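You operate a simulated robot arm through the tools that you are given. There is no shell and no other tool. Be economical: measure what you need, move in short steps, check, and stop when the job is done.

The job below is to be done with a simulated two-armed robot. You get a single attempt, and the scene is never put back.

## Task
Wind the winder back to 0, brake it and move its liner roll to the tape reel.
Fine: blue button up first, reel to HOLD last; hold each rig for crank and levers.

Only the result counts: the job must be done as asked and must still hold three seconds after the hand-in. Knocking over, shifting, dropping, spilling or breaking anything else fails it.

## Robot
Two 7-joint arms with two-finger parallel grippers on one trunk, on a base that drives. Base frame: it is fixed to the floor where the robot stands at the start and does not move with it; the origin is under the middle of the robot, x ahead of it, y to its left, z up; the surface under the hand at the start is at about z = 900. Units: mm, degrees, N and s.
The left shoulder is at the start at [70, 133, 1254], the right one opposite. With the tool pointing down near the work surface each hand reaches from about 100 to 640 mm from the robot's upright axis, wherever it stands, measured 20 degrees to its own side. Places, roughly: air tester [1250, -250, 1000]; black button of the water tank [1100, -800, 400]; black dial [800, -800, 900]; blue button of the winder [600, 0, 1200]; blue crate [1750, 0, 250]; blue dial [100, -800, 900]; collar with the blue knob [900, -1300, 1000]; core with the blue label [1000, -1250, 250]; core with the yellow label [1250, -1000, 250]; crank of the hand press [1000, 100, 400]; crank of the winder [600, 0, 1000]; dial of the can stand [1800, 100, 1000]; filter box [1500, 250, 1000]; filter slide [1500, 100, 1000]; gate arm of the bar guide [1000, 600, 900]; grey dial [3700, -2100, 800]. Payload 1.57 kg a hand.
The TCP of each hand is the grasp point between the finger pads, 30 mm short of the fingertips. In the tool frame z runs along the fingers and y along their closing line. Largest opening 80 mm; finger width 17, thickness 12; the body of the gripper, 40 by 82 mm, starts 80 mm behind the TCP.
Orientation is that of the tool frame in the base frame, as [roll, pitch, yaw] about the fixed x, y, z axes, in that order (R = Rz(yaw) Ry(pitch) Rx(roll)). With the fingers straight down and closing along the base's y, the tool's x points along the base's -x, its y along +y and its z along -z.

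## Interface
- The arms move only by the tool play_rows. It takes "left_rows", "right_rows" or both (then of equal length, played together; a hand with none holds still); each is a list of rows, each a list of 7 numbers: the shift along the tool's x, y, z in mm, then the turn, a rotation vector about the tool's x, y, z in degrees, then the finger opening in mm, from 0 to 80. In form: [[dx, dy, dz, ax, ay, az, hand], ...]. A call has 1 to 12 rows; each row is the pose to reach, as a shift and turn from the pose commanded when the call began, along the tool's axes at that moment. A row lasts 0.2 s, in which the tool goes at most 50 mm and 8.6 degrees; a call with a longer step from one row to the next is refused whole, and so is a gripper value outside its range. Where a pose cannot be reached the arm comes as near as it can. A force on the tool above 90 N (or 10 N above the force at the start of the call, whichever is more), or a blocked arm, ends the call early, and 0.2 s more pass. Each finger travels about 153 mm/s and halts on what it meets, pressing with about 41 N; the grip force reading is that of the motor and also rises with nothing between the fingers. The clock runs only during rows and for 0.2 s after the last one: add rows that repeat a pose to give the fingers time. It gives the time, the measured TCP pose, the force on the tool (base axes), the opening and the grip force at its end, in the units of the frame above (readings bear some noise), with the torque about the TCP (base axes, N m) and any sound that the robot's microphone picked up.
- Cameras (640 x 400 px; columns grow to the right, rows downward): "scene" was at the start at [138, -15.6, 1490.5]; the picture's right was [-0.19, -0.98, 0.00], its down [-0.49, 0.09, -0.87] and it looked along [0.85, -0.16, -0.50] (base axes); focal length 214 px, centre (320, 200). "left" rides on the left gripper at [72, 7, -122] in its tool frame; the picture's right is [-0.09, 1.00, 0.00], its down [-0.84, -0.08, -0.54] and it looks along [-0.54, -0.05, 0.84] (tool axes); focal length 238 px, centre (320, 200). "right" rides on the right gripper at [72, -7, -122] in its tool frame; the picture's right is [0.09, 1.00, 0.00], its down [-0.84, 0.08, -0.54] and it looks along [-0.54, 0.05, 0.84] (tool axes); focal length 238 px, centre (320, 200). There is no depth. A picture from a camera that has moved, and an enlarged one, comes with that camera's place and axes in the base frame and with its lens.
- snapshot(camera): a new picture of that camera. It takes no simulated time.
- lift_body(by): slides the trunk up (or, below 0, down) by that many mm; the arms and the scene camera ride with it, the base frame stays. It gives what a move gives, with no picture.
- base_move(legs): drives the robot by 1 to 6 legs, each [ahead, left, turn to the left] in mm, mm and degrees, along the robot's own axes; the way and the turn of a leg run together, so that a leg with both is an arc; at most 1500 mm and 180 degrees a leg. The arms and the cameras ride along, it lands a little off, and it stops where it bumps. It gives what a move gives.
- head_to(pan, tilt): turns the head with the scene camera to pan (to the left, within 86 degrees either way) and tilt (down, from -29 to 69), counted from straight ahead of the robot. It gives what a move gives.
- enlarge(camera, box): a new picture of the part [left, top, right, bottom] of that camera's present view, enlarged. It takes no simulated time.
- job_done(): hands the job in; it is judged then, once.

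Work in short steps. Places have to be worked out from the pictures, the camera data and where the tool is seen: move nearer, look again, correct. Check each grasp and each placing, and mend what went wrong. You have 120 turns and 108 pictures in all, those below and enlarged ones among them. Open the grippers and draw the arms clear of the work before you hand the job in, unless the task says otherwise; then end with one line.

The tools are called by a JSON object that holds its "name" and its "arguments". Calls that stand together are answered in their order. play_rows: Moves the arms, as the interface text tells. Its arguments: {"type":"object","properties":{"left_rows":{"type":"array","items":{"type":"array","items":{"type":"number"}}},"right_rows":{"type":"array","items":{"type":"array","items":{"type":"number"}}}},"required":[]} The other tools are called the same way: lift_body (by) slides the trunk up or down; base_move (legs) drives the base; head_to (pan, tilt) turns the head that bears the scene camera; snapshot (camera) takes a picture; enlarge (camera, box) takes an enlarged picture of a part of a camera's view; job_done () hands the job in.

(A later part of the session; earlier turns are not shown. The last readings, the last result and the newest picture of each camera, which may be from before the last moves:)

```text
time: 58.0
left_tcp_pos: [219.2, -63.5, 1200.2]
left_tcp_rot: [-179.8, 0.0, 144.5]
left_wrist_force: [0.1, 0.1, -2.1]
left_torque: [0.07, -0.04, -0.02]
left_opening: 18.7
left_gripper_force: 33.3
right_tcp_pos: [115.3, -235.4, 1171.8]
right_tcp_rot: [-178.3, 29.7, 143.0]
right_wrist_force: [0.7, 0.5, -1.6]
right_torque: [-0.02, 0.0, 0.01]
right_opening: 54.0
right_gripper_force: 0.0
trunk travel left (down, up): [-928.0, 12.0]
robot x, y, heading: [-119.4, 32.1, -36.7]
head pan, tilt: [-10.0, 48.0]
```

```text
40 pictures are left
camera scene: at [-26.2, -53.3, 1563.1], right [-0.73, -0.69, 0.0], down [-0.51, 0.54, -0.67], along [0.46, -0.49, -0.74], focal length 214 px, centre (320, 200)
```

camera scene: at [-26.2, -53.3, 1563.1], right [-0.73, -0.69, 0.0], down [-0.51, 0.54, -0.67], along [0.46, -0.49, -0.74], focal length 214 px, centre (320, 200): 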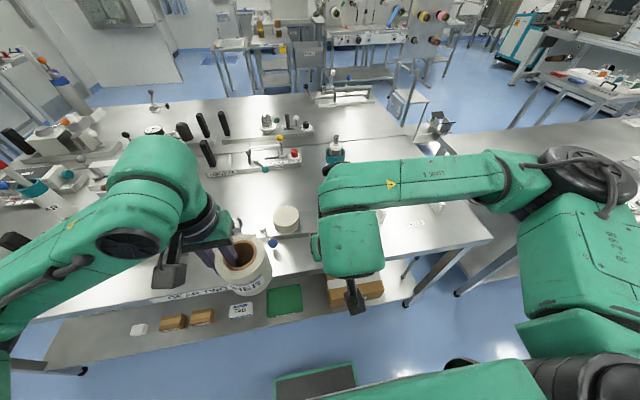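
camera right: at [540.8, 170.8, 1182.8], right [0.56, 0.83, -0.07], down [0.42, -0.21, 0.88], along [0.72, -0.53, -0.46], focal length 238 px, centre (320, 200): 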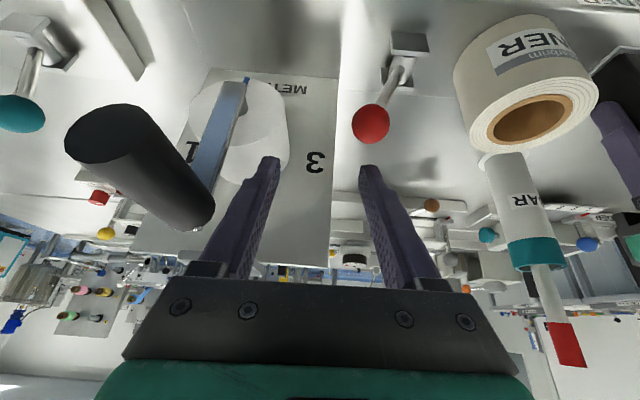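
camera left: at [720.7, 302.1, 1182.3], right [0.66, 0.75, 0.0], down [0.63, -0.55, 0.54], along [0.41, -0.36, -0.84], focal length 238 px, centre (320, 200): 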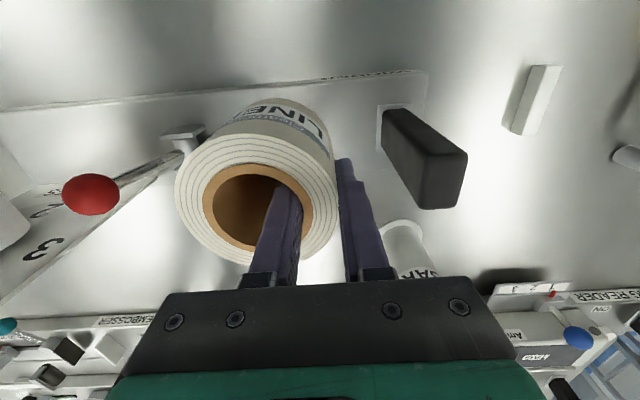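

Disc lies ahead at about Y' +23. I drive forward 115 and look at the reel from the head.

{"name": "base_move", "arguments": {"legs": [[115, 0, 0]]}}

{"name": "head_to", "arguments": {"pan": 0, "tilt": 50}}

{"name": "snapshot", "arguments": {"camera": "scene"}}

{"name": "snapshot", "arguments": {"camera": "right"}}

```text
time: 59.2
left_tcp_pos: [307.5, -130.2, 1201.7]
left_tcp_rot: [-179.9, 0.2, 144.4]
left_wrist_force: [-0.1, 0.5, -2.8]
left_torque: [0.04, -0.13, -0.01]
left_opening: 18.9
left_gripper_force: 32.7
right_tcp_pos: [202.9, -301.2, 1173.8]
right_tcp_rot: [-178.5, 29.9, 142.8]
right_wrist_force: [-0.1, -0.1, -0.9]
right_torque: [-0.01, -0.02, -0.01]
right_opening: 54.4
right_gripper_force: 0.0
trunk travel left (down, up): [-928.0, 12.0]
robot x, y, heading: [-31.4, -33.7, -36.4]
head pan, tilt: [-10.0, 48.0]
```

```text
time: 59.9
left_tcp_pos: [310.3, -133.1, 1201.5]
left_tcp_rot: [-179.7, -0.1, 144.4]
left_wrist_force: [0.0, -0.8, -3.4]
left_torque: [0.13, -0.04, 0.05]
left_opening: 19.0
left_gripper_force: 33.1
right_tcp_pos: [204.7, -303.0, 1172.9]
right_tcp_rot: [-178.5, 29.8, 142.9]
right_wrist_force: [-0.1, 0.0, -1.1]
right_torque: [0.04, -0.02, -0.01]
right_opening: 54.0
right_gripper_force: 0.0
trunk travel left (down, up): [-928.0, 12.0]
robot x, y, heading: [-28.3, -35.1, -36.3]
head pan, tilt: [0.0, 50.0]
```

```text
39 pictures are left
camera scene: at [72.7, -111.9, 1560.4], right [-0.6, -0.8, 0.0], down [-0.62, 0.46, -0.64], along [0.52, -0.38, -0.77], focal length 214 px, centre (320, 200)
```

scene: 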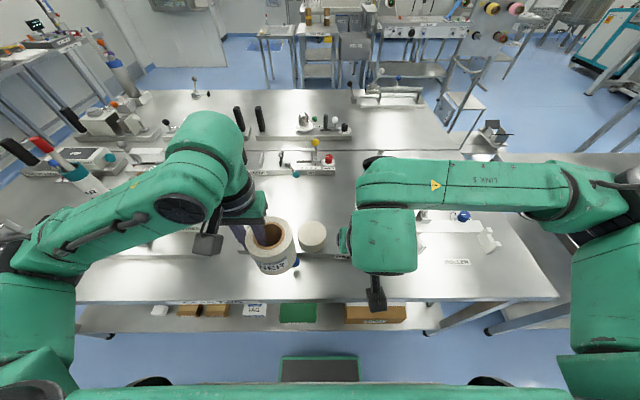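

```text
38 pictures are left
camera right: at [106.1, -230.9, 1243.3], right [0.55, 0.83, -0.07], down [0.42, -0.2, 0.88], along [0.72, -0.51, -0.46], focal length 238 px, centre (320, 200)
```

right: 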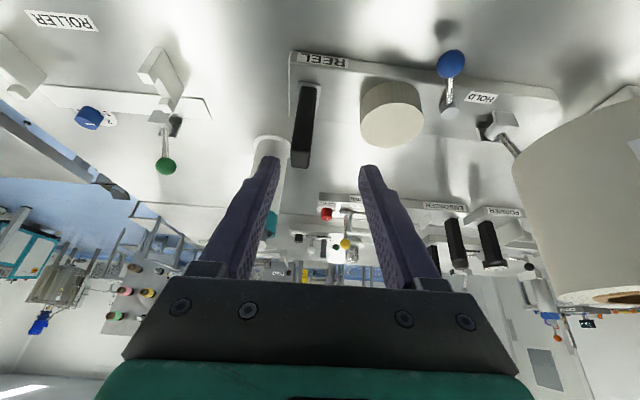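

{"name": "enlarge", "arguments": {"camera": "right", "box": [280, 30, 580, 200]}}

{"name": "snapshot", "arguments": {"camera": "left"}}

```text
2.13 times, centred on (430, 115) of right
camera zoom: at [106.1, -230.9, 1243.3], right [0.55, 0.83, -0.07], down [0.42, -0.2, 0.88], along [0.72, -0.51, -0.46], focal length 508 px, centre (85, 381)
```

zoom: 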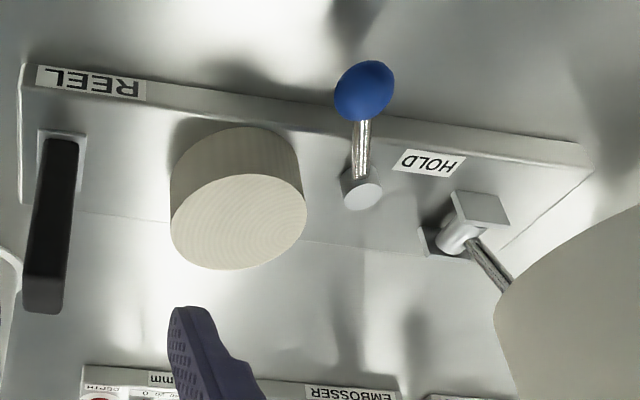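

```text
36 pictures are left
camera left: at [255.9, -85.2, 1322.5], right [0.65, 0.76, 0.0], down [0.64, -0.55, 0.54], along [0.41, -0.36, -0.84], focal length 238 px, centre (320, 200)
```

left: 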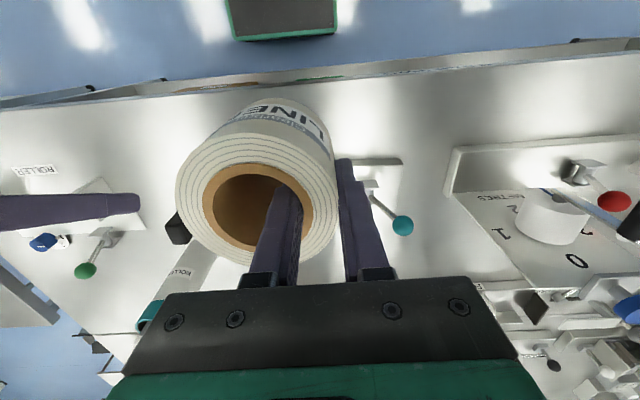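

I take a zoom of the disc from the head to fix its centre and height.

{"name": "enlarge", "arguments": {"camera": "scene", "box": [230, 200, 370, 290]}}

```text
4.44 times, centred on (300, 245) of scene
camera zoom: at [72.7, -111.9, 1560.4], right [-0.6, -0.8, 0.0], down [-0.62, 0.46, -0.64], along [0.52, -0.38, -0.77], focal length 953 px, centre (409, 0)
```

zoom: 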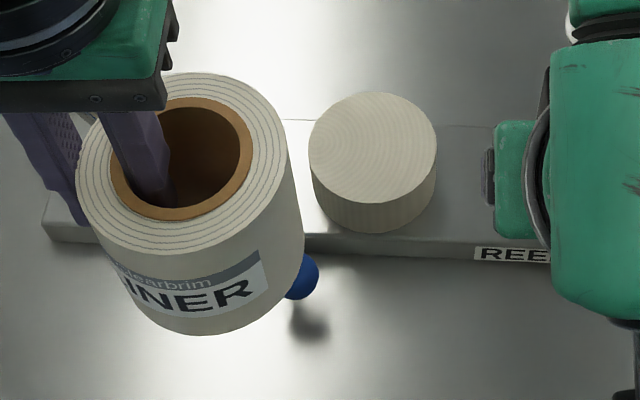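

Disc top centre: (477, 23, z 980), 90 mm wide; roll centre now (330, 91). I carry the roll 147 forward and 68 right, then down to just above the disc.

{"name": "play_rows", "arguments": {"left_rows": [[-37, -17, 0, 0, 0, 0, 10], [-74, -34, 0, 0, 0, 0, 10], [-111, -51, 0, 0, 0, 0, 10], [-147, -68, 0, 0, 0, 0, 10], [-147, -68, 40, 0, 0, 0, 10], [-147, -68, 80, 0, 0, 0, 10], [-147, -68, 125, 0, 0, 0, 10]], "right_rows": [[0, -10, 0, 0, 0, 0, 54], [0, -20, 0, 0, 0, 0, 54], [0, -30, 0, 0, 0, 0, 54], [0, -40, 0, 0, 0, 0, 54], [0, -40, 0, 0, 0, 0, 54], [0, -40, 0, 0, 0, 0, 54], [0, -40, 0, 0, 0, 0, 54]]}}

{"name": "snapshot", "arguments": {"camera": "right"}}

{"name": "enlarge", "arguments": {"camera": "scene", "box": [230, 180, 370, 290]}}

```text
time: 61.5
left_tcp_pos: [392.2, -276.6, 1073.9]
left_tcp_rot: [-179.8, 0.0, 144.4]
left_wrist_force: [-1.0, -0.2, -3.5]
left_torque: [0.11, -0.07, 0.01]
left_opening: 18.7
left_gripper_force: 32.5
right_tcp_pos: [180.3, -336.6, 1174.3]
right_tcp_rot: [-178.4, 29.8, 142.9]
right_wrist_force: [0.4, -0.4, 0.3]
right_torque: [0.06, 0.02, 0.01]
right_opening: 54.1
right_gripper_force: 0.1
trunk travel left (down, up): [-928.0, 12.0]
robot x, y, heading: [-30.3, -40.0, -36.2]
head pan, tilt: [0.0, 50.0]
```

```text
34 pictures are left
camera right: at [81.7, -263.8, 1245.0], right [0.55, 0.83, -0.07], down [0.42, -0.2, 0.88], along [0.72, -0.51, -0.46], focal length 238 px, centre (320, 200)
```

right: 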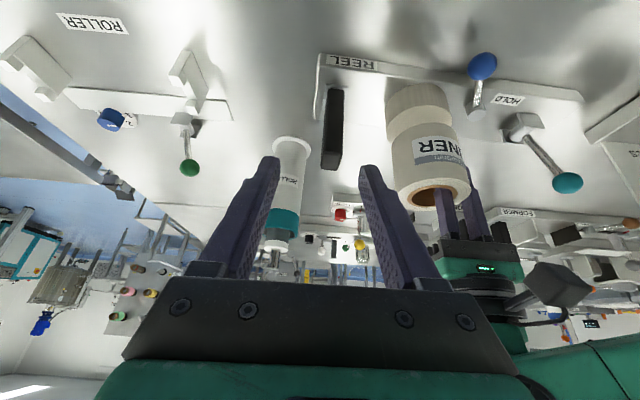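

```text
3.64 times, centred on (300, 235) of scene
camera zoom: at [73.0, -113.7, 1560.4], right [-0.6, -0.8, 0.0], down [-0.62, 0.46, -0.64], along [0.52, -0.38, -0.77], focal length 780 px, centre (393, 73)
```

zoom: 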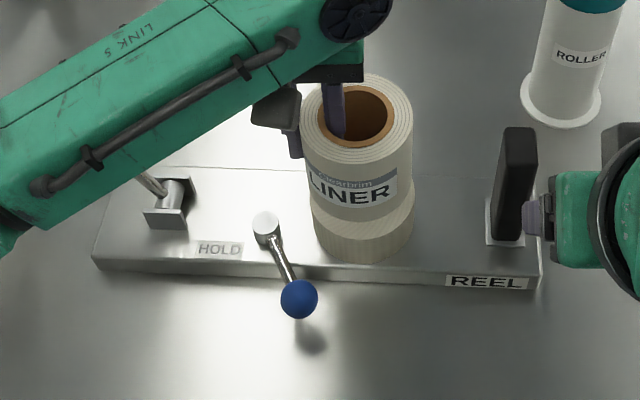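

The roll is centred over the disc within about 2 mm. I lower it gently to contact.

{"name": "play_rows", "arguments": {"left_rows": [[0, -1, 6, 0, 0, 0, 10], [0, -1, 12, 0, 0, 0, 10], [0, -1, 17, 0, 0, 0, 10], [0, -1, 20, 0, 0, 0, 10], [0, -1, 22, 0, 0, 0, 10]]}}

{"name": "enlarge", "arguments": {"camera": "right", "box": [370, 70, 500, 220]}}

```text
time: 62.7
left_tcp_pos: [389.9, -274.9, 1053.8]
left_tcp_rot: [-179.8, 0.0, 144.4]
left_wrist_force: [0.1, 0.8, -2.8]
left_torque: [0.08, -0.07, 0.02]
left_opening: 18.7
left_gripper_force: 33.0
right_tcp_pos: [180.4, -335.7, 1173.3]
right_tcp_rot: [-178.5, 29.7, 142.9]
right_wrist_force: [0.0, 0.1, -1.0]
right_torque: [0.01, -0.02, 0.02]
right_opening: 54.3
right_gripper_force: 0.1
trunk travel left (down, up): [-928.0, 12.0]
robot x, y, heading: [-27.9, -37.2, -36.2]
head pan, tilt: [0.0, 50.0]
```

```text
2.67 times, centred on (435, 145) of right
camera zoom: at [81.6, -262.8, 1245.1], right [0.55, 0.83, -0.07], down [0.42, -0.2, 0.88], along [0.72, -0.51, -0.46], focal length 636 px, centre (13, 347)
```

zoom: 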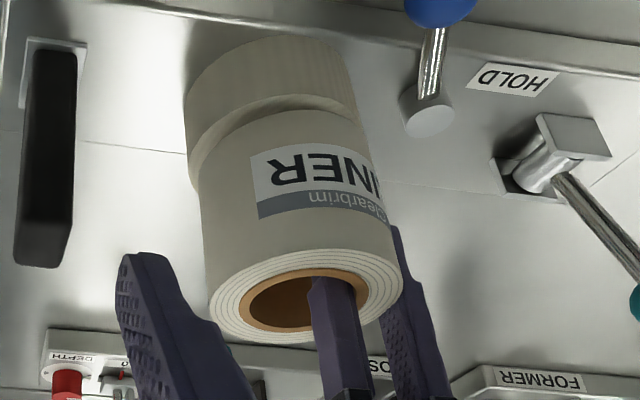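

No contact yet; I continue in small steps.

{"name": "play_rows", "arguments": {"left_rows": [[0, 0, 2, 0, 0, 0, 10], [0, 0, 4, 0, 0, 0, 10], [0, 0, 6, 0, 0, 0, 10], [0, 0, 6, 0, 0, 0, 10]]}}

{"name": "enlarge", "arguments": {"camera": "right", "box": [370, 70, 500, 220]}}

```text
time: 63.7
left_tcp_pos: [389.0, -275.1, 1047.6]
left_tcp_rot: [-179.7, 0.1, 144.4]
left_wrist_force: [-0.2, 0.2, -2.2]
left_torque: [0.1, -0.04, 0.05]
left_opening: 18.6
left_gripper_force: 32.7
right_tcp_pos: [180.4, -335.2, 1174.4]
right_tcp_rot: [-178.4, 29.6, 142.9]
right_wrist_force: [0.4, 0.2, -0.1]
right_torque: [0.01, -0.01, 0.03]
right_opening: 54.2
right_gripper_force: 0.1
trunk travel left (down, up): [-928.0, 12.0]
robot x, y, heading: [-29.3, -38.9, -36.6]
head pan, tilt: [0.0, 50.0]
```

```text
2.67 times, centred on (435, 145) of right
camera zoom: at [81.6, -262.7, 1245.1], right [0.55, 0.83, -0.07], down [0.42, -0.2, 0.88], along [0.72, -0.51, -0.46], focal length 636 px, centre (13, 347)
```

zoom: 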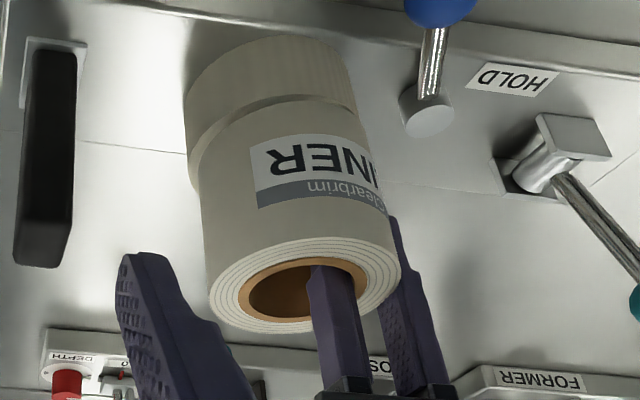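

A gap of a few mm is left, with the roll about 2 mm too far left. I correct and go on down.

{"name": "play_rows", "arguments": {"left_rows": [[0, -2, 2, 0, 0, 0, 10], [0, -2, 4, 0, 0, 0, 10], [0, -2, 6, 0, 0, 0, 10], [0, -2, 6, 0, 0, 0, 10]]}}

{"name": "enlarge", "arguments": {"camera": "right", "box": [370, 70, 500, 220]}}

```text
time: 64.7
left_tcp_pos: [388.6, -276.0, 1042.1]
left_tcp_rot: [-179.8, 0.0, 144.4]
left_wrist_force: [-0.5, -0.1, -2.7]
left_torque: [0.08, -0.03, 0.0]
left_opening: 18.8
left_gripper_force: 32.8
right_tcp_pos: [181.5, -336.2, 1174.4]
right_tcp_rot: [-178.3, 29.7, 143.0]
right_wrist_force: [-0.2, 0.3, -0.1]
right_torque: [-0.01, -0.02, -0.01]
right_opening: 54.2
right_gripper_force: 0.2
trunk travel left (down, up): [-928.0, 12.0]
robot x, y, heading: [-28.6, -36.8, -36.4]
head pan, tilt: [0.0, 50.0]
```

```text
2.67 times, centred on (435, 145) of right
camera zoom: at [81.6, -262.8, 1245.1], right [0.55, 0.83, -0.07], down [0.42, -0.2, 0.88], along [0.72, -0.51, -0.46], focal length 636 px, centre (13, 347)
```

zoom: 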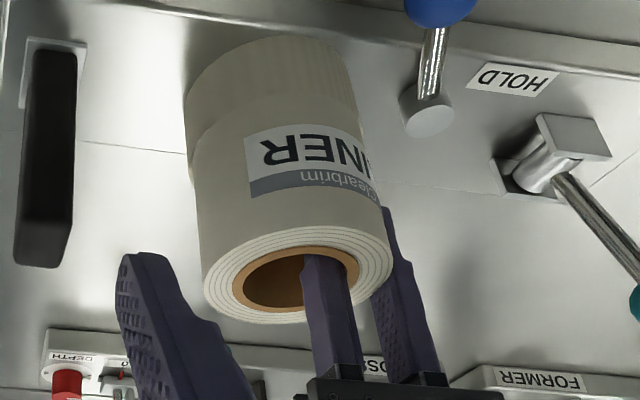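

Nearly seated; two or three millimetres more.

{"name": "play_rows", "arguments": {"left_rows": [[0, 0, 1, 0, 0, 0, 10], [0, 0, 2, 0, 0, 0, 10], [0, 0, 3, 0, 0, 0, 10], [0, 0, 4, 0, 0, 0, 10]]}}

{"name": "enlarge", "arguments": {"camera": "right", "box": [370, 70, 500, 220]}}

```text
time: 65.7
left_tcp_pos: [388.2, -277.4, 1039.0]
left_tcp_rot: [-179.8, 0.2, 144.4]
left_wrist_force: [0.7, -0.4, 5.7]
left_torque: [0.23, 0.12, 0.02]
left_opening: 18.6
left_gripper_force: 32.9
right_tcp_pos: [179.7, -335.0, 1174.0]
right_tcp_rot: [-178.5, 29.8, 142.9]
right_wrist_force: [-0.3, 0.3, 0.6]
right_torque: [0.01, -0.03, 0.0]
right_opening: 54.0
right_gripper_force: 0.1
trunk travel left (down, up): [-928.0, 12.0]
robot x, y, heading: [-29.6, -33.9, -36.6]
head pan, tilt: [0.0, 50.0]
```

```text
2.67 times, centred on (435, 145) of right
camera zoom: at [80.5, -262.3, 1245.5], right [0.55, 0.83, -0.07], down [0.42, -0.2, 0.88], along [0.72, -0.51, -0.46], focal length 636 px, centre (13, 347)
```

zoom: 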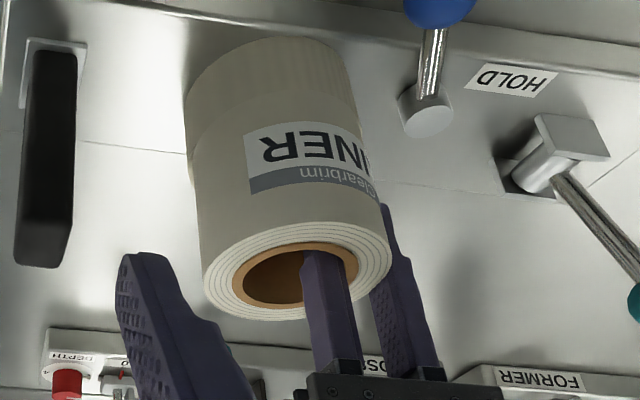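

Contact: 8 N of support. I open slowly and rise out of the bore.

{"name": "play_rows", "arguments": {"left_rows": [[0, 0, 3, 0, 0, 0, 24], [0, 0, 3, 0, 0, 0, 40], [0, 0, 3, 0, 0, 0, 50], [0, 0, -25, 0, 0, 0, 50], [0, 0, -60, 0, 0, 0, 50], [0, 0, -100, 0, 0, 0, 50]]}}

{"name": "enlarge", "arguments": {"camera": "right", "box": [310, 30, 600, 220]}}

{"name": "snapshot", "arguments": {"camera": "left"}}

```text
time: 67.1
left_tcp_pos: [387.6, -278.6, 1137.7]
left_tcp_rot: [-179.8, 0.0, 144.5]
left_wrist_force: [0.7, 0.4, -1.1]
left_torque: [0.0, -0.01, 0.01]
left_opening: 50.2
left_gripper_force: 0.0
right_tcp_pos: [181.6, -335.5, 1174.5]
right_tcp_rot: [-178.3, 29.7, 142.9]
right_wrist_force: [-0.3, 0.2, 0.3]
right_torque: [0.0, 0.02, 0.01]
right_opening: 53.9
right_gripper_force: 0.0
trunk travel left (down, up): [-928.0, 12.0]
robot x, y, heading: [-28.3, -36.7, -36.6]
head pan, tilt: [0.0, 50.0]
```

```text
2.11 times, centred on (455, 125) of right
camera zoom: at [81.6, -261.9, 1245.2], right [0.55, 0.83, -0.07], down [0.42, -0.2, 0.88], along [0.72, -0.51, -0.46], focal length 502 px, centre (36, 358)
```

zoom: 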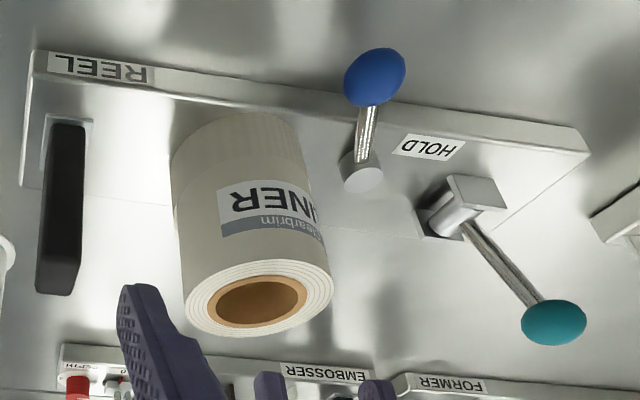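

```text
27 pictures are left
camera left: at [333.3, -229.9, 1259.3], right [0.65, 0.76, 0.0], down [0.64, -0.55, 0.54], along [0.41, -0.36, -0.84], focal length 238 px, centre (320, 200)
```

left: 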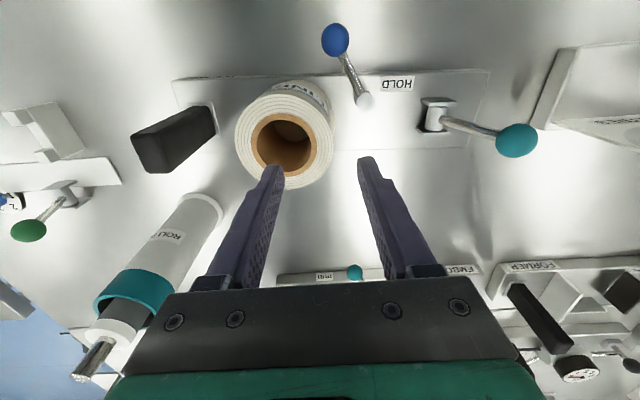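

The roll stands on the reel's disc. Now I bring the right hand above the reel's handle, at about (472, -100, top z 1058).

{"name": "play_rows", "arguments": {"right_rows": [[-16, 4, 32, 0, 0, 0, 56], [-32, 8, 64, 0, 0, 0, 56], [-49, 12, 97, 0, 0, 0, 56], [-65, 16, 127, 0, 0, 0, 56]]}}

{"name": "snapshot", "arguments": {"camera": "right"}}

```text
time: 68.1
left_tcp_pos: [388.2, -278.3, 1136.9]
left_tcp_rot: [-179.8, 0.0, 144.4]
left_wrist_force: [0.3, -0.6, 0.4]
left_torque: [0.01, 0.01, 0.03]
left_opening: 50.1
left_gripper_force: 0.1
right_tcp_pos: [284.0, -399.5, 1094.4]
right_tcp_rot: [-178.4, 29.7, 143.1]
right_wrist_force: [-0.4, -0.1, -0.1]
right_torque: [0.02, 0.0, -0.02]
right_opening: 56.0
right_gripper_force: 0.1
trunk travel left (down, up): [-928.0, 12.0]
robot x, y, heading: [-27.5, -37.1, -36.5]
head pan, tilt: [0.0, 50.0]
```

```text
26 pictures are left
camera right: at [185.2, -326.1, 1165.9], right [0.55, 0.83, -0.07], down [0.42, -0.2, 0.88], along [0.72, -0.51, -0.46], focal length 238 px, centre (320, 200)
```

right: 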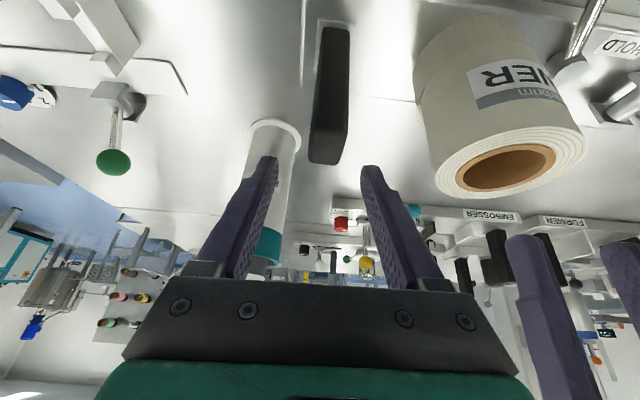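

The handle is nearly centred (3 mm left, top 33 mm below the TCP). I go straight down 72 and close.

{"name": "play_rows", "arguments": {"right_rows": [[13, 3, 20, 0, 0, 0, 56], [26, 3, 40, 0, 0, 0, 56], [38.6, 3, 61, 0, 0, 0, 56], [38.6, 3, 61, 0, 0, 0, 40], [38.6, 3, 61, 0, 0, 0, 10], [38.6, 3, 61, 0, 0, 0, 10], [38.6, 3, 61, 0, 0, 0, 10]]}}

{"name": "snapshot", "arguments": {"camera": "right"}}

```text
time: 69.7
left_tcp_pos: [388.0, -279.4, 1136.6]
left_tcp_rot: [-179.8, 0.0, 144.4]
left_wrist_force: [0.4, 0.3, -0.6]
left_torque: [-0.01, -0.03, 0.01]
left_opening: 50.1
left_gripper_force: 0.0
right_tcp_pos: [282.4, -394.6, 1023.1]
right_tcp_rot: [-178.7, 29.8, 142.9]
right_wrist_force: [1.3, 1.1, 0.3]
right_torque: [1.14, -1.35, 0.04]
right_opening: 26.6
right_gripper_force: 37.4
trunk travel left (down, up): [-928.0, 12.0]
robot x, y, heading: [-28.0, -35.3, -36.4]
head pan, tilt: [0.0, 50.0]
```

```text
25 pictures are left
camera right: at [182.9, -321.2, 1094.3], right [0.55, 0.83, -0.07], down [0.42, -0.2, 0.88], along [0.72, -0.51, -0.46], focal length 238 px, centre (320, 200)
```

right: 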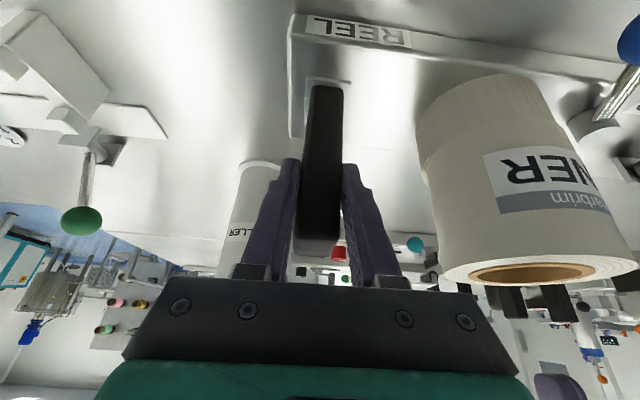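

The reel is held by the right hand (26.6 mm). The blue knob is at about (402, 77, z 940) on a 71 mm arm about the post (465, 108). I bring the left hand above the knob.

{"name": "play_rows", "arguments": {"left_rows": [[40, 13, 0, 0, 0, 0, 54], [82, 26, 0, 0, 0, 0, 54], [82, 26, 40, 0, 0, 0, 54], [82, 26, 76, 0, 0, 0, 54], [82, 26, 100, 0, 0, 0, 54]]}}

{"name": "snapshot", "arguments": {"camera": "left"}}

{"name": "enlarge", "arguments": {"camera": "scene", "box": [220, 190, 380, 290]}}

```text
time: 70.9
left_tcp_pos: [335.6, -207.1, 1038.4]
left_tcp_rot: [-180.0, 0.2, 144.4]
left_wrist_force: [0.0, 1.0, -0.4]
left_torque: [0.04, 0.01, -0.03]
left_opening: 54.0
left_gripper_force: 0.0
right_tcp_pos: [282.1, -395.2, 1023.7]
right_tcp_rot: [-178.5, 29.6, 142.9]
right_wrist_force: [0.0, 1.0, -0.1]
right_torque: [1.11, -1.08, 0.12]
right_opening: 26.3
right_gripper_force: 37.0
trunk travel left (down, up): [-928.0, 12.0]
robot x, y, heading: [-28.4, -38.2, -36.6]
head pan, tilt: [0.0, 50.0]
```

```text
24 pictures are left
camera left: at [280.5, -159.5, 1159.7], right [0.65, 0.76, 0.0], down [0.64, -0.55, 0.54], along [0.41, -0.36, -0.84], focal length 238 px, centre (320, 200)
```

left: 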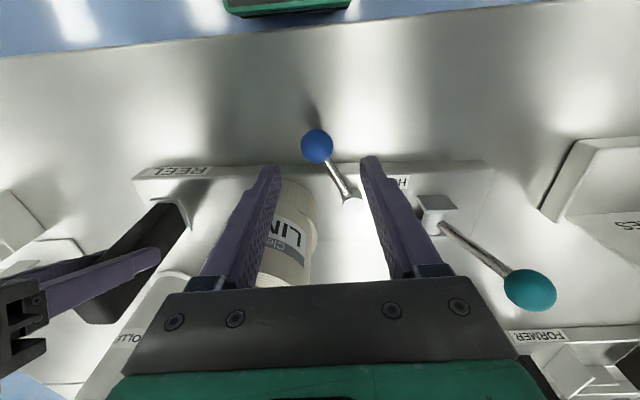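

```text
4.00 times, centred on (300, 240) of scene
camera zoom: at [72.2, -112.6, 1560.4], right [-0.6, -0.8, 0.0], down [-0.62, 0.46, -0.64], along [0.52, -0.38, -0.77], focal length 858 px, centre (400, 40)
```

zoom: 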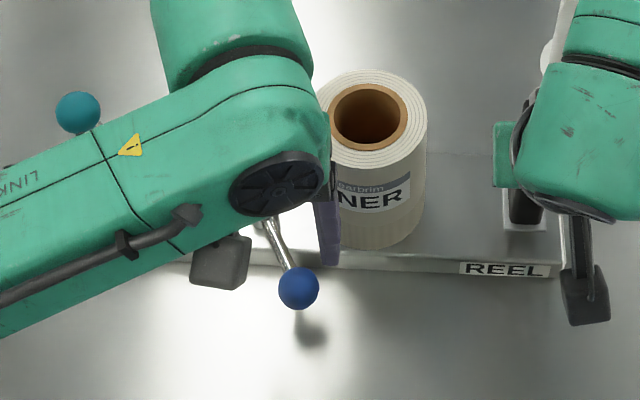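

The knob is 93 below, 6 ahead and 3 right of the TCP. I lower 72 so that the tips pass its equator, and close.

{"name": "play_rows", "arguments": {"left_rows": [[-2, -2, 30, 0, 0, 0, 54], [-4, -3, 60, 0, 0, 0, 54], [-4, -3, 73, 0, 0, 0, 54], [-4, -3, 73, 0, 0, 0, 40], [-4, -3, 73, 0, 0, 0, 20], [-4, -3, 73, 0, 0, 0, 20]]}}

{"name": "snapshot", "arguments": {"camera": "left"}}

```text
time: 72.3
left_tcp_pos: [337.7, -214.0, 964.7]
left_tcp_rot: [-179.9, 0.0, 144.5]
left_wrist_force: [2.0, 0.7, 0.3]
left_torque: [-0.14, -0.28, 0.06]
left_opening: 31.1
left_gripper_force: 39.8
right_tcp_pos: [282.5, -394.4, 1023.1]
right_tcp_rot: [-178.5, 29.7, 143.0]
right_wrist_force: [-2.4, -0.9, 0.7]
right_torque: [1.38, -0.79, 0.24]
right_opening: 26.5
right_gripper_force: 36.6
trunk travel left (down, up): [-928.0, 12.0]
robot x, y, heading: [-27.6, -39.2, -36.5]
head pan, tilt: [0.0, 50.0]
```

```text
22 pictures are left
camera left: at [282.4, -166.0, 1086.0], right [0.65, 0.76, 0.0], down [0.64, -0.55, 0.54], along [0.41, -0.36, -0.84], focal length 238 px, centre (320, 200)
```

left: 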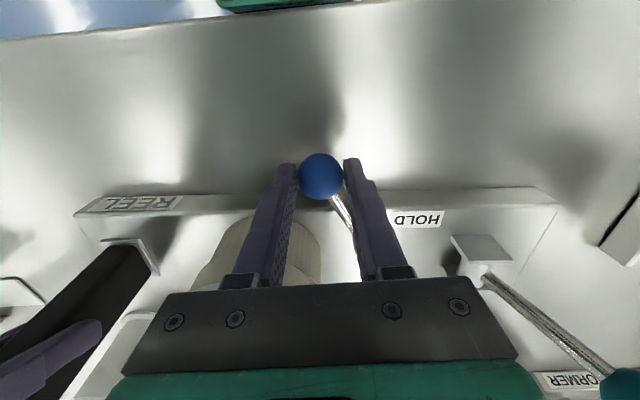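

The knob is held (31 mm). I swing it left along the arc to just past straight-front and check the forces.

{"name": "play_rows", "arguments": {"left_rows": [[2.5, 5.7, 0, 0, 0, 0, 20], [4.6, 11.4, 0, 0, 0, 0, 20], [6.2, 17.5, 0, 0, 0, 0, 20], [7.2, 23.5, 0, 0, 0, 0, 20], [7.6, 29.7, 0, 0, 0, 0, 20], [7.6, 35.9, 0, 0, 0, 0, 20]]}}

{"name": "snapshot", "arguments": {"camera": "left"}}

```text
time: 73.7
left_tcp_pos: [353.4, -180.9, 964.7]
left_tcp_rot: [-179.8, 0.0, 144.3]
left_wrist_force: [-11.8, -5.2, 2.6]
left_torque: [-0.35, 0.14, -0.47]
left_opening: 30.8
left_gripper_force: 39.9
right_tcp_pos: [282.9, -394.4, 1022.5]
right_tcp_rot: [-178.3, 29.8, 142.9]
right_wrist_force: [12.1, 7.0, 0.3]
right_torque: [-0.36, -0.61, -1.15]
right_opening: 26.6
right_gripper_force: 37.7
trunk travel left (down, up): [-928.0, 12.0]
robot x, y, heading: [-29.7, -36.2, -36.6]
head pan, tilt: [0.0, 50.0]
```

```text
21 pictures are left
camera left: at [298.6, -131.9, 1086.3], right [0.65, 0.76, 0.0], down [0.64, -0.55, 0.54], along [0.41, -0.36, -0.84], focal length 238 px, centre (320, 200)
```

left: 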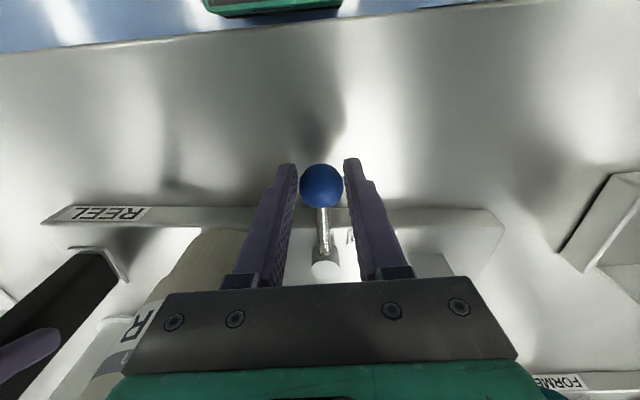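

It follows at about 13 N. I continue to +27°, turning the hand with it.

{"name": "play_rows", "arguments": {"left_rows": [[-0.4, 4.9, 0, 0, 0, 4, 20], [-1.2, 9.8, 0, 0, 0, 8, 20], [-2.3, 14.7, 0, 0, 0, 12, 20], [-3.8, 19.4, 0, 0, 0, 16, 20], [-5.5, 24, 0, 0, 0, 20, 20], [-7.6, 28.5, 0, 0, 0, 24, 20]]}}

{"name": "snapshot", "arguments": {"camera": "left"}}

```text
time: 75.1
left_tcp_pos: [375.1, -160.7, 964.6]
left_tcp_rot: [-179.9, 0.0, 120.4]
left_wrist_force: [-6.1, 5.0, 0.7]
left_torque: [-0.04, 0.24, 0.14]
left_opening: 30.7
left_gripper_force: 39.5
right_tcp_pos: [281.9, -395.7, 1023.4]
right_tcp_rot: [-178.3, 29.7, 142.8]
right_wrist_force: [5.6, -3.9, -1.6]
right_torque: [-0.16, 0.02, -1.28]
right_opening: 26.7
right_gripper_force: 38.1
trunk travel left (down, up): [-928.0, 12.0]
robot x, y, heading: [-28.9, -35.1, -36.5]
head pan, tilt: [0.0, 50.0]
```

```text
20 pictures are left
camera left: at [345.5, -94.2, 1086.2], right [0.91, 0.42, 0.0], down [0.36, -0.76, 0.54], along [0.23, -0.49, -0.84], focal length 238 px, centre (320, 200)
```

left: 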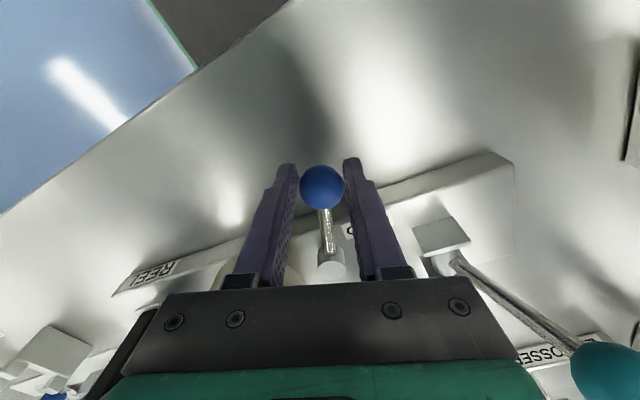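

No stop yet, and HOLD is still further left. I continue another 24°.

{"name": "play_rows", "arguments": {"left_rows": [[-0.2, 5, 0, 0, 0, 4, 20], [-0.7, 9.9, 0, 0, 0, 8, 20], [-1.6, 14.8, 0, 0, 0, 12, 20], [-2.8, 19.6, 0, 0, 0, 16, 20], [-4.3, 24.3, 0, 0, 0, 20, 20], [-6.1, 28.9, 0, 0, 0, 24, 20]]}}

{"name": "snapshot", "arguments": {"camera": "left"}}

```text
time: 76.5
left_tcp_pos: [403.0, -150.0, 963.7]
left_tcp_rot: [-179.9, 0.1, 96.2]
left_wrist_force: [-9.5, 1.7, 0.3]
left_torque: [0.07, 0.26, 0.0]
left_opening: 29.4
left_gripper_force: 39.7
right_tcp_pos: [281.7, -394.5, 1023.8]
right_tcp_rot: [-178.5, 29.7, 142.9]
right_wrist_force: [6.2, -2.8, 0.3]
right_torque: [-0.31, 0.19, -1.44]
right_opening: 27.6
right_gripper_force: 37.8
trunk travel left (down, up): [-928.0, 12.0]
robot x, y, heading: [-30.4, -32.6, -36.5]
head pan, tilt: [0.0, 50.0]
```

```text
19 pictures are left
camera left: at [401.7, -78.4, 1086.0], right [1.0, 0.02, 0.0], down [0.02, -0.84, 0.54], along [0.01, -0.54, -0.84], focal length 238 px, centre (320, 200)
```

left: 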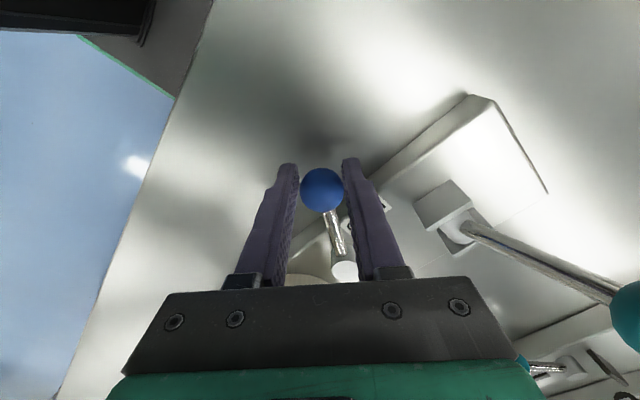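

Still moving freely at about 10 N; the arm is near 49°. I go on another 24° towards the label's direction.

{"name": "play_rows", "arguments": {"left_rows": [[-0.2, 5, 0, 0, 0, 4, 20], [-0.9, 9.9, 0, 0, 0, 8, 20], [-2, 14.8, 0, 0, 0, 12, 20], [-3.4, 19.6, 0, 0, 0, 16, 20], [-5.2, 24.3, 0, 0, 0, 20, 20], [-7.3, 28.9, 0, 0, 0, 24, 20]]}}

{"name": "snapshot", "arguments": {"camera": "left"}}

```text
time: 77.9
left_tcp_pos: [432.7, -155.2, 964.7]
left_tcp_rot: [-180.0, 0.2, 72.4]
left_wrist_force: [-5.0, 8.6, 0.0]
left_torque: [0.2, 0.1, -0.17]
left_opening: 27.4
left_gripper_force: 3.5
right_tcp_pos: [282.0, -394.9, 1023.9]
right_tcp_rot: [-178.3, 29.8, 142.9]
right_wrist_force: [4.1, -8.3, 0.2]
right_torque: [-0.24, 0.03, -1.47]
right_opening: 29.2
right_gripper_force: 39.2
trunk travel left (down, up): [-928.0, 12.0]
robot x, y, heading: [-27.5, -36.0, -36.4]
head pan, tilt: [0.0, 50.0]
```

```text
18 pictures are left
camera left: at [461.2, -88.1, 1086.2], right [0.92, -0.39, 0.0], down [-0.33, -0.77, 0.54], along [-0.21, -0.5, -0.84], focal length 238 px, centre (320, 200)
```

left: 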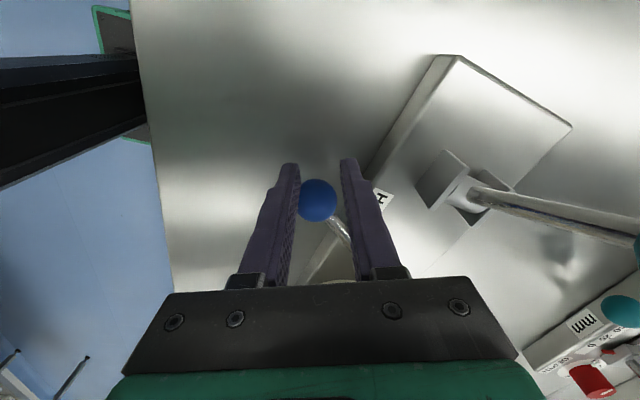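

The ball is slipping towards one finger and the right hand's opening grew, so the reel may be yawing. I check from the head camera before going on.

{"name": "snapshot", "arguments": {"camera": "scene"}}

{"name": "enlarge", "arguments": {"camera": "right", "box": [220, 0, 640, 290]}}

```text
17 pictures are left
camera scene: at [71.9, -112.0, 1560.5], right [-0.6, -0.8, 0.0], down [-0.62, 0.46, -0.64], along [0.52, -0.38, -0.77], focal length 214 px, centre (320, 200)
```

scene: 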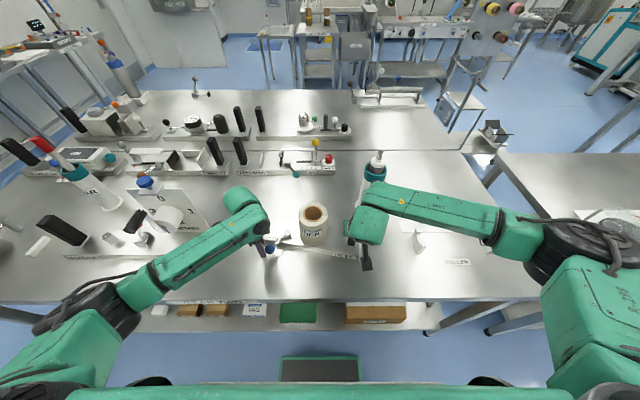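

```text
1.38 times, centred on (430, 145) of right
camera zoom: at [182.4, -321.3, 1094.6], right [0.55, 0.83, -0.07], down [0.42, -0.2, 0.88], along [0.72, -0.51, -0.46], focal length 329 px, centre (168, 276)
```

zoom: 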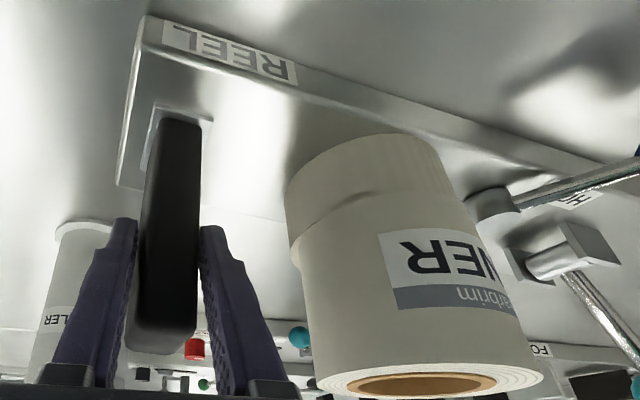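

The reel has yawed a few degrees: the lever is at its end stop, and my last push turned the rig. I release the knob, rise and look.

{"name": "play_rows", "arguments": {"left_rows": [[0, -6, 0, 0, 0, 0, 30], [0, -6, 0, 0, 0, 0, 56], [0, -6, 0, 0, 0, 0, 56], [0, -6, -40, 0, 0, 0, 56], [0, -6, -80, 0, 0, 0, 56], [30, 0, -120, 0, 0, 0, 56]]}}

{"name": "snapshot", "arguments": {"camera": "left"}}

{"name": "enlarge", "arguments": {"camera": "scene", "box": [220, 180, 380, 290]}}

```text
refused: row 6 steps farther than a row can; nothing moved
```

```text
15 pictures are left
camera left: at [461.2, -88.1, 1086.2], right [0.92, -0.39, 0.0], down [-0.33, -0.77, 0.54], along [-0.21, -0.5, -0.84], focal length 238 px, centre (320, 200)
```

left: 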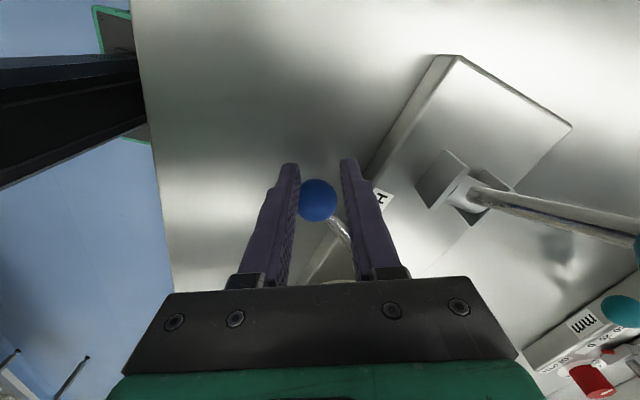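

```text
3.64 times, centred on (300, 235) of scene
camera zoom: at [71.9, -112.0, 1560.5], right [-0.6, -0.8, 0.0], down [-0.62, 0.46, -0.64], along [0.52, -0.38, -0.77], focal length 780 px, centre (393, 73)
```

zoom: 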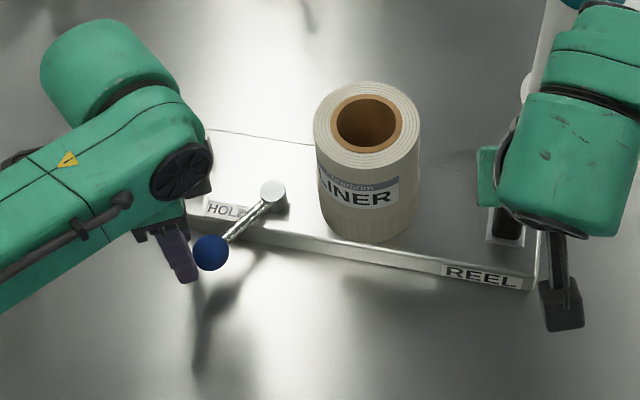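

The arm now points front-left at its HOLD end (about ±30° either side in the reel's frame), but the reel yawed about 10°. I release the knob, rise, and bring the left hand over the fixed post so that I can pull the reel straight again.

{"name": "play_rows", "arguments": {"left_rows": [[0, 0, 0, 0, 0, 0, 44], [0, 0, 0, 0, 0, 0, 60], [0, 0, -48, 0, 0, 0, 60], [0, 0, -96, 0, 0, 0, 60], [0, 0, -144, 0, 0, 0, 60], [-12, 4, -146, 0, 0, -8.3, 60], [-25, 9, -146, 0, 0, -16.6, 60], [-37, 13, -146, 0, 0, -24.9, 60], [-50, 18, -146, 0, 0, -33.2, 60], [-62, 22, -146, 0, 0, -41.5, 50], [-74, 27, -146, 0, 0, -49.8, 42], [-86, 31, -146, 0, 0, -58, 42]]}}

{"name": "snapshot", "arguments": {"camera": "left"}}

```text
time: 80.5
left_tcp_pos: [437.5, -244.2, 1110.7]
left_tcp_rot: [-179.9, 0.0, 130.6]
left_wrist_force: [0.1, 0.4, 0.5]
left_torque: [0.0, 0.02, 0.0]
left_opening: 42.0
left_gripper_force: 0.1
right_tcp_pos: [281.6, -394.4, 1022.8]
right_tcp_rot: [-178.4, 29.8, 143.0]
right_wrist_force: [0.7, 1.3, 0.4]
right_torque: [-0.1, 0.01, -0.58]
right_opening: 29.1
right_gripper_force: 39.1
trunk travel left (down, up): [-928.0, 12.0]
robot x, y, heading: [-28.4, -38.0, -36.5]
head pan, tilt: [0.0, 50.0]
```

```text
13 pictures are left
camera left: at [396.3, -186.3, 1232.3], right [0.82, 0.58, 0.0], down [0.49, -0.68, 0.54], along [0.31, -0.44, -0.84], focal length 238 px, centre (320, 200)
```

left: 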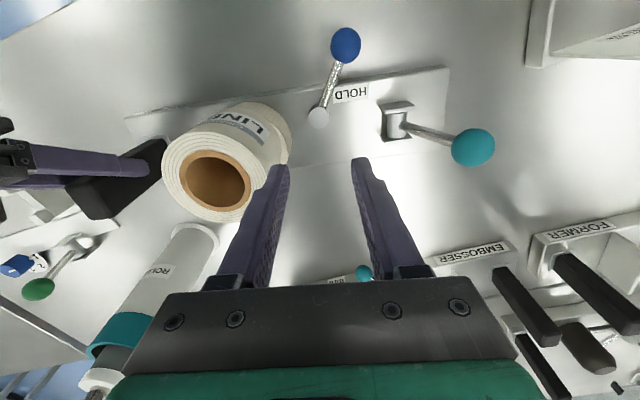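

Seen from above, the arm points at 29° on the HOLD side (it started at -27°), so it is at its stop. I close the left fingers and lower them just behind the post, to push the reel back straight.

{"name": "play_rows", "arguments": {"left_rows": [[-11, 1, 0, 0, 0, 0, 15], [-22, 3, 20, 0, 0, 0, 0], [-22, 3, 60, 0, 0, 0, 0], [-22, 3, 100, 0, 0, 0, 0], [-22, 3, 130, 0, 0, 0, 0], [-22, 3, 146, 0, 0, 0, 0]]}}

{"name": "snapshot", "arguments": {"camera": "left"}}

```text
time: 81.9
left_tcp_pos: [455.0, -261.0, 964.2]
left_tcp_rot: [-179.9, 0.0, 130.4]
left_wrist_force: [-0.3, 0.5, 0.4]
left_torque: [-0.02, 0.02, -0.01]
left_opening: 0.0
left_gripper_force: 21.5
right_tcp_pos: [283.2, -394.2, 1022.9]
right_tcp_rot: [-178.5, 29.6, 142.9]
right_wrist_force: [0.3, -0.9, 0.5]
right_torque: [-0.29, 0.09, -0.9]
right_opening: 28.7
right_gripper_force: 38.3
trunk travel left (down, up): [-928.0, 12.0]
robot x, y, heading: [-27.9, -38.0, -36.4]
head pan, tilt: [0.0, 50.0]
```

```text
12 pictures are left
camera left: at [412.1, -201.7, 1086.1], right [0.82, 0.58, 0.0], down [0.48, -0.69, 0.54], along [0.31, -0.44, -0.84], focal length 238 px, centre (320, 200)
```

left: 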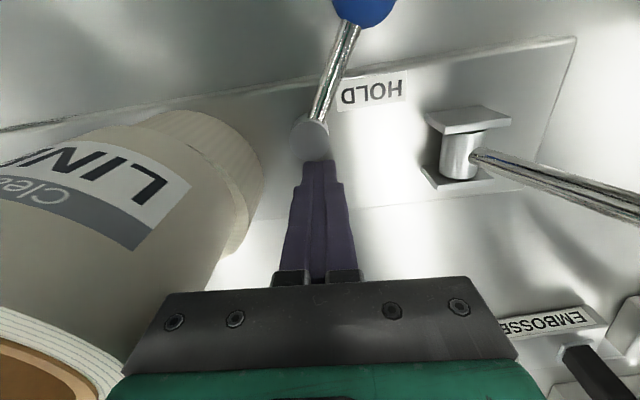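

The fingers stand right behind the post. I push gently towards the robot along the reel's arc, turning the hand with it.

{"name": "play_rows", "arguments": {"left_rows": [[5, -1, 0, 0, 0, 0, 0], [10, -1.5, 0, 0, 0, 0, 0], [14, -2, 0, 0, 0, -1.5, 0], [18, -3, 0, 0, 0, -3, 0], [22, -3.5, 0, 0, 0, -4, 0]]}}

{"name": "enlarge", "arguments": {"camera": "scene", "box": [220, 180, 380, 290]}}

```text
time: 83.1
left_tcp_pos: [436.1, -246.6, 964.7]
left_tcp_rot: [-179.8, 0.2, 134.4]
left_wrist_force: [0.7, -1.1, 0.4]
left_torque: [-0.05, 0.01, 0.01]
left_opening: 0.0
left_gripper_force: 21.7
right_tcp_pos: [280.9, -393.8, 1022.8]
right_tcp_rot: [-178.4, 29.6, 142.9]
right_wrist_force: [-0.1, 1.6, 0.1]
right_torque: [-0.56, -0.01, -0.6]
right_opening: 28.2
right_gripper_force: 38.2
trunk travel left (down, up): [-928.0, 12.0]
robot x, y, heading: [-34.5, -37.3, -36.5]
head pan, tilt: [0.0, 50.0]
```

```text
3.64 times, centred on (300, 235) of scene
camera zoom: at [72.1, -112.1, 1560.5], right [-0.6, -0.8, 0.0], down [-0.62, 0.46, -0.64], along [0.52, -0.38, -0.77], focal length 780 px, centre (393, 73)
```

zoom: 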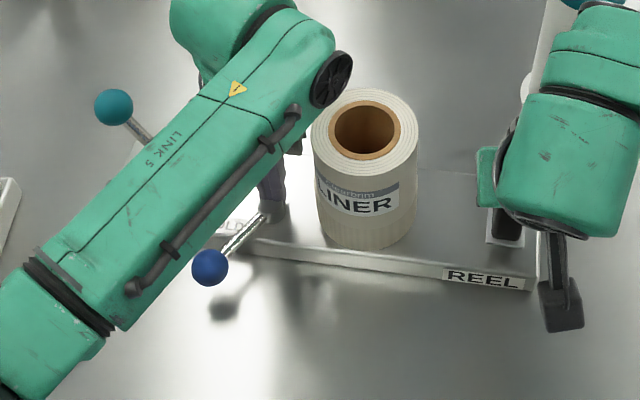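

The reel is swinging back with little force (slope 0.19 → 0.15; originally 0.05). I push 20 mm more.

{"name": "play_rows", "arguments": {"left_rows": [[5, -0.5, 0, 0, 0, -1.2, 0], [10, -1, 0, 0, 0, -2.5, 0], [15, -1.5, 0, 0, 0, -3.7, 0], [20, -2, 0, 0, 0, -5, 0]]}}

{"name": "enlarge", "arguments": {"camera": "scene", "box": [220, 180, 380, 290]}}

```text
time: 84.1
left_tcp_pos: [422.9, -233.1, 964.3]
left_tcp_rot: [-179.8, 0.1, 139.6]
left_wrist_force: [9.4, -2.5, -1.6]
left_torque: [-0.02, -0.23, -0.07]
left_opening: 0.0
left_gripper_force: 21.0
right_tcp_pos: [280.3, -394.3, 1023.9]
right_tcp_rot: [-178.7, 29.6, 142.9]
right_wrist_force: [-9.3, 0.3, 5.9]
right_torque: [1.61, -0.53, 0.47]
right_opening: 26.1
right_gripper_force: 37.3
trunk travel left (down, up): [-928.0, 12.0]
robot x, y, heading: [-26.6, -38.5, -36.4]
head pan, tilt: [0.0, 50.0]
```

```text
3.64 times, centred on (300, 235) of scene
camera zoom: at [72.2, -112.4, 1560.5], right [-0.6, -0.8, 0.0], down [-0.62, 0.46, -0.64], along [0.52, -0.38, -0.77], focal length 780 px, centre (393, 73)
```

zoom: 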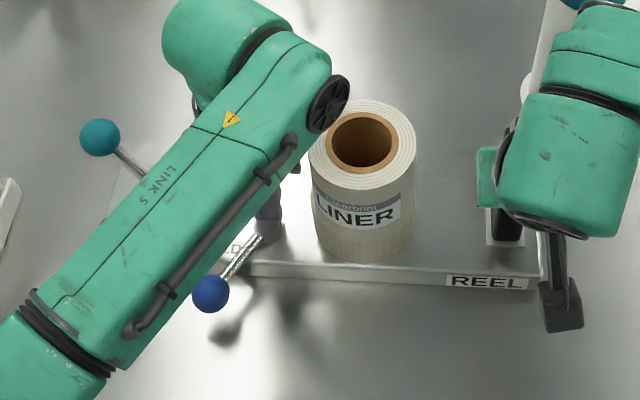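

The handle sits flush again (26.1 mm), so the reel is straight. I back the left hand off the post, rise and look from above.

{"name": "play_rows", "arguments": {"left_rows": [[-6, 1, 0, 0, 0, 0, 0], [-8, 2, -40, 0, 0, 0, 0], [-8, 2, -85, 0, 0, 0, 0], [-8, 2, -130, 0, 0, 0, 0], [10, 20, -160, 0, 0, 0, 0]]}}

{"name": "snapshot", "arguments": {"camera": "left"}}

```text
time: 85.3
left_tcp_pos: [426.1, -209.5, 1126.9]
left_tcp_rot: [-179.9, 0.0, 139.5]
left_wrist_force: [-0.4, 0.3, 0.5]
left_torque: [-0.04, -0.01, -0.01]
left_opening: 0.1
left_gripper_force: 21.2
right_tcp_pos: [281.4, -394.0, 1023.4]
right_tcp_rot: [-178.4, 29.8, 142.8]
right_wrist_force: [0.6, 0.3, -0.9]
right_torque: [1.5, -0.69, -0.01]
right_opening: 26.6
right_gripper_force: 37.5
trunk travel left (down, up): [-928.0, 12.0]
robot x, y, heading: [-27.0, -39.0, -36.6]
head pan, tilt: [0.0, 50.0]
```

```text
9 pictures are left
camera left: at [375.5, -157.8, 1247.5], right [0.72, 0.7, 0.0], down [0.59, -0.6, 0.54], along [0.38, -0.39, -0.84], focal length 238 px, centre (320, 200)
```

left: 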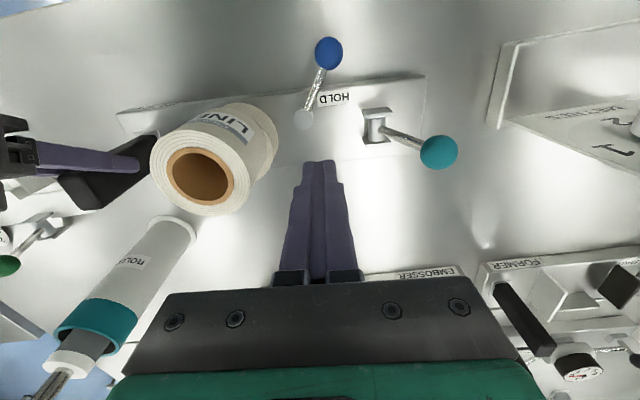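

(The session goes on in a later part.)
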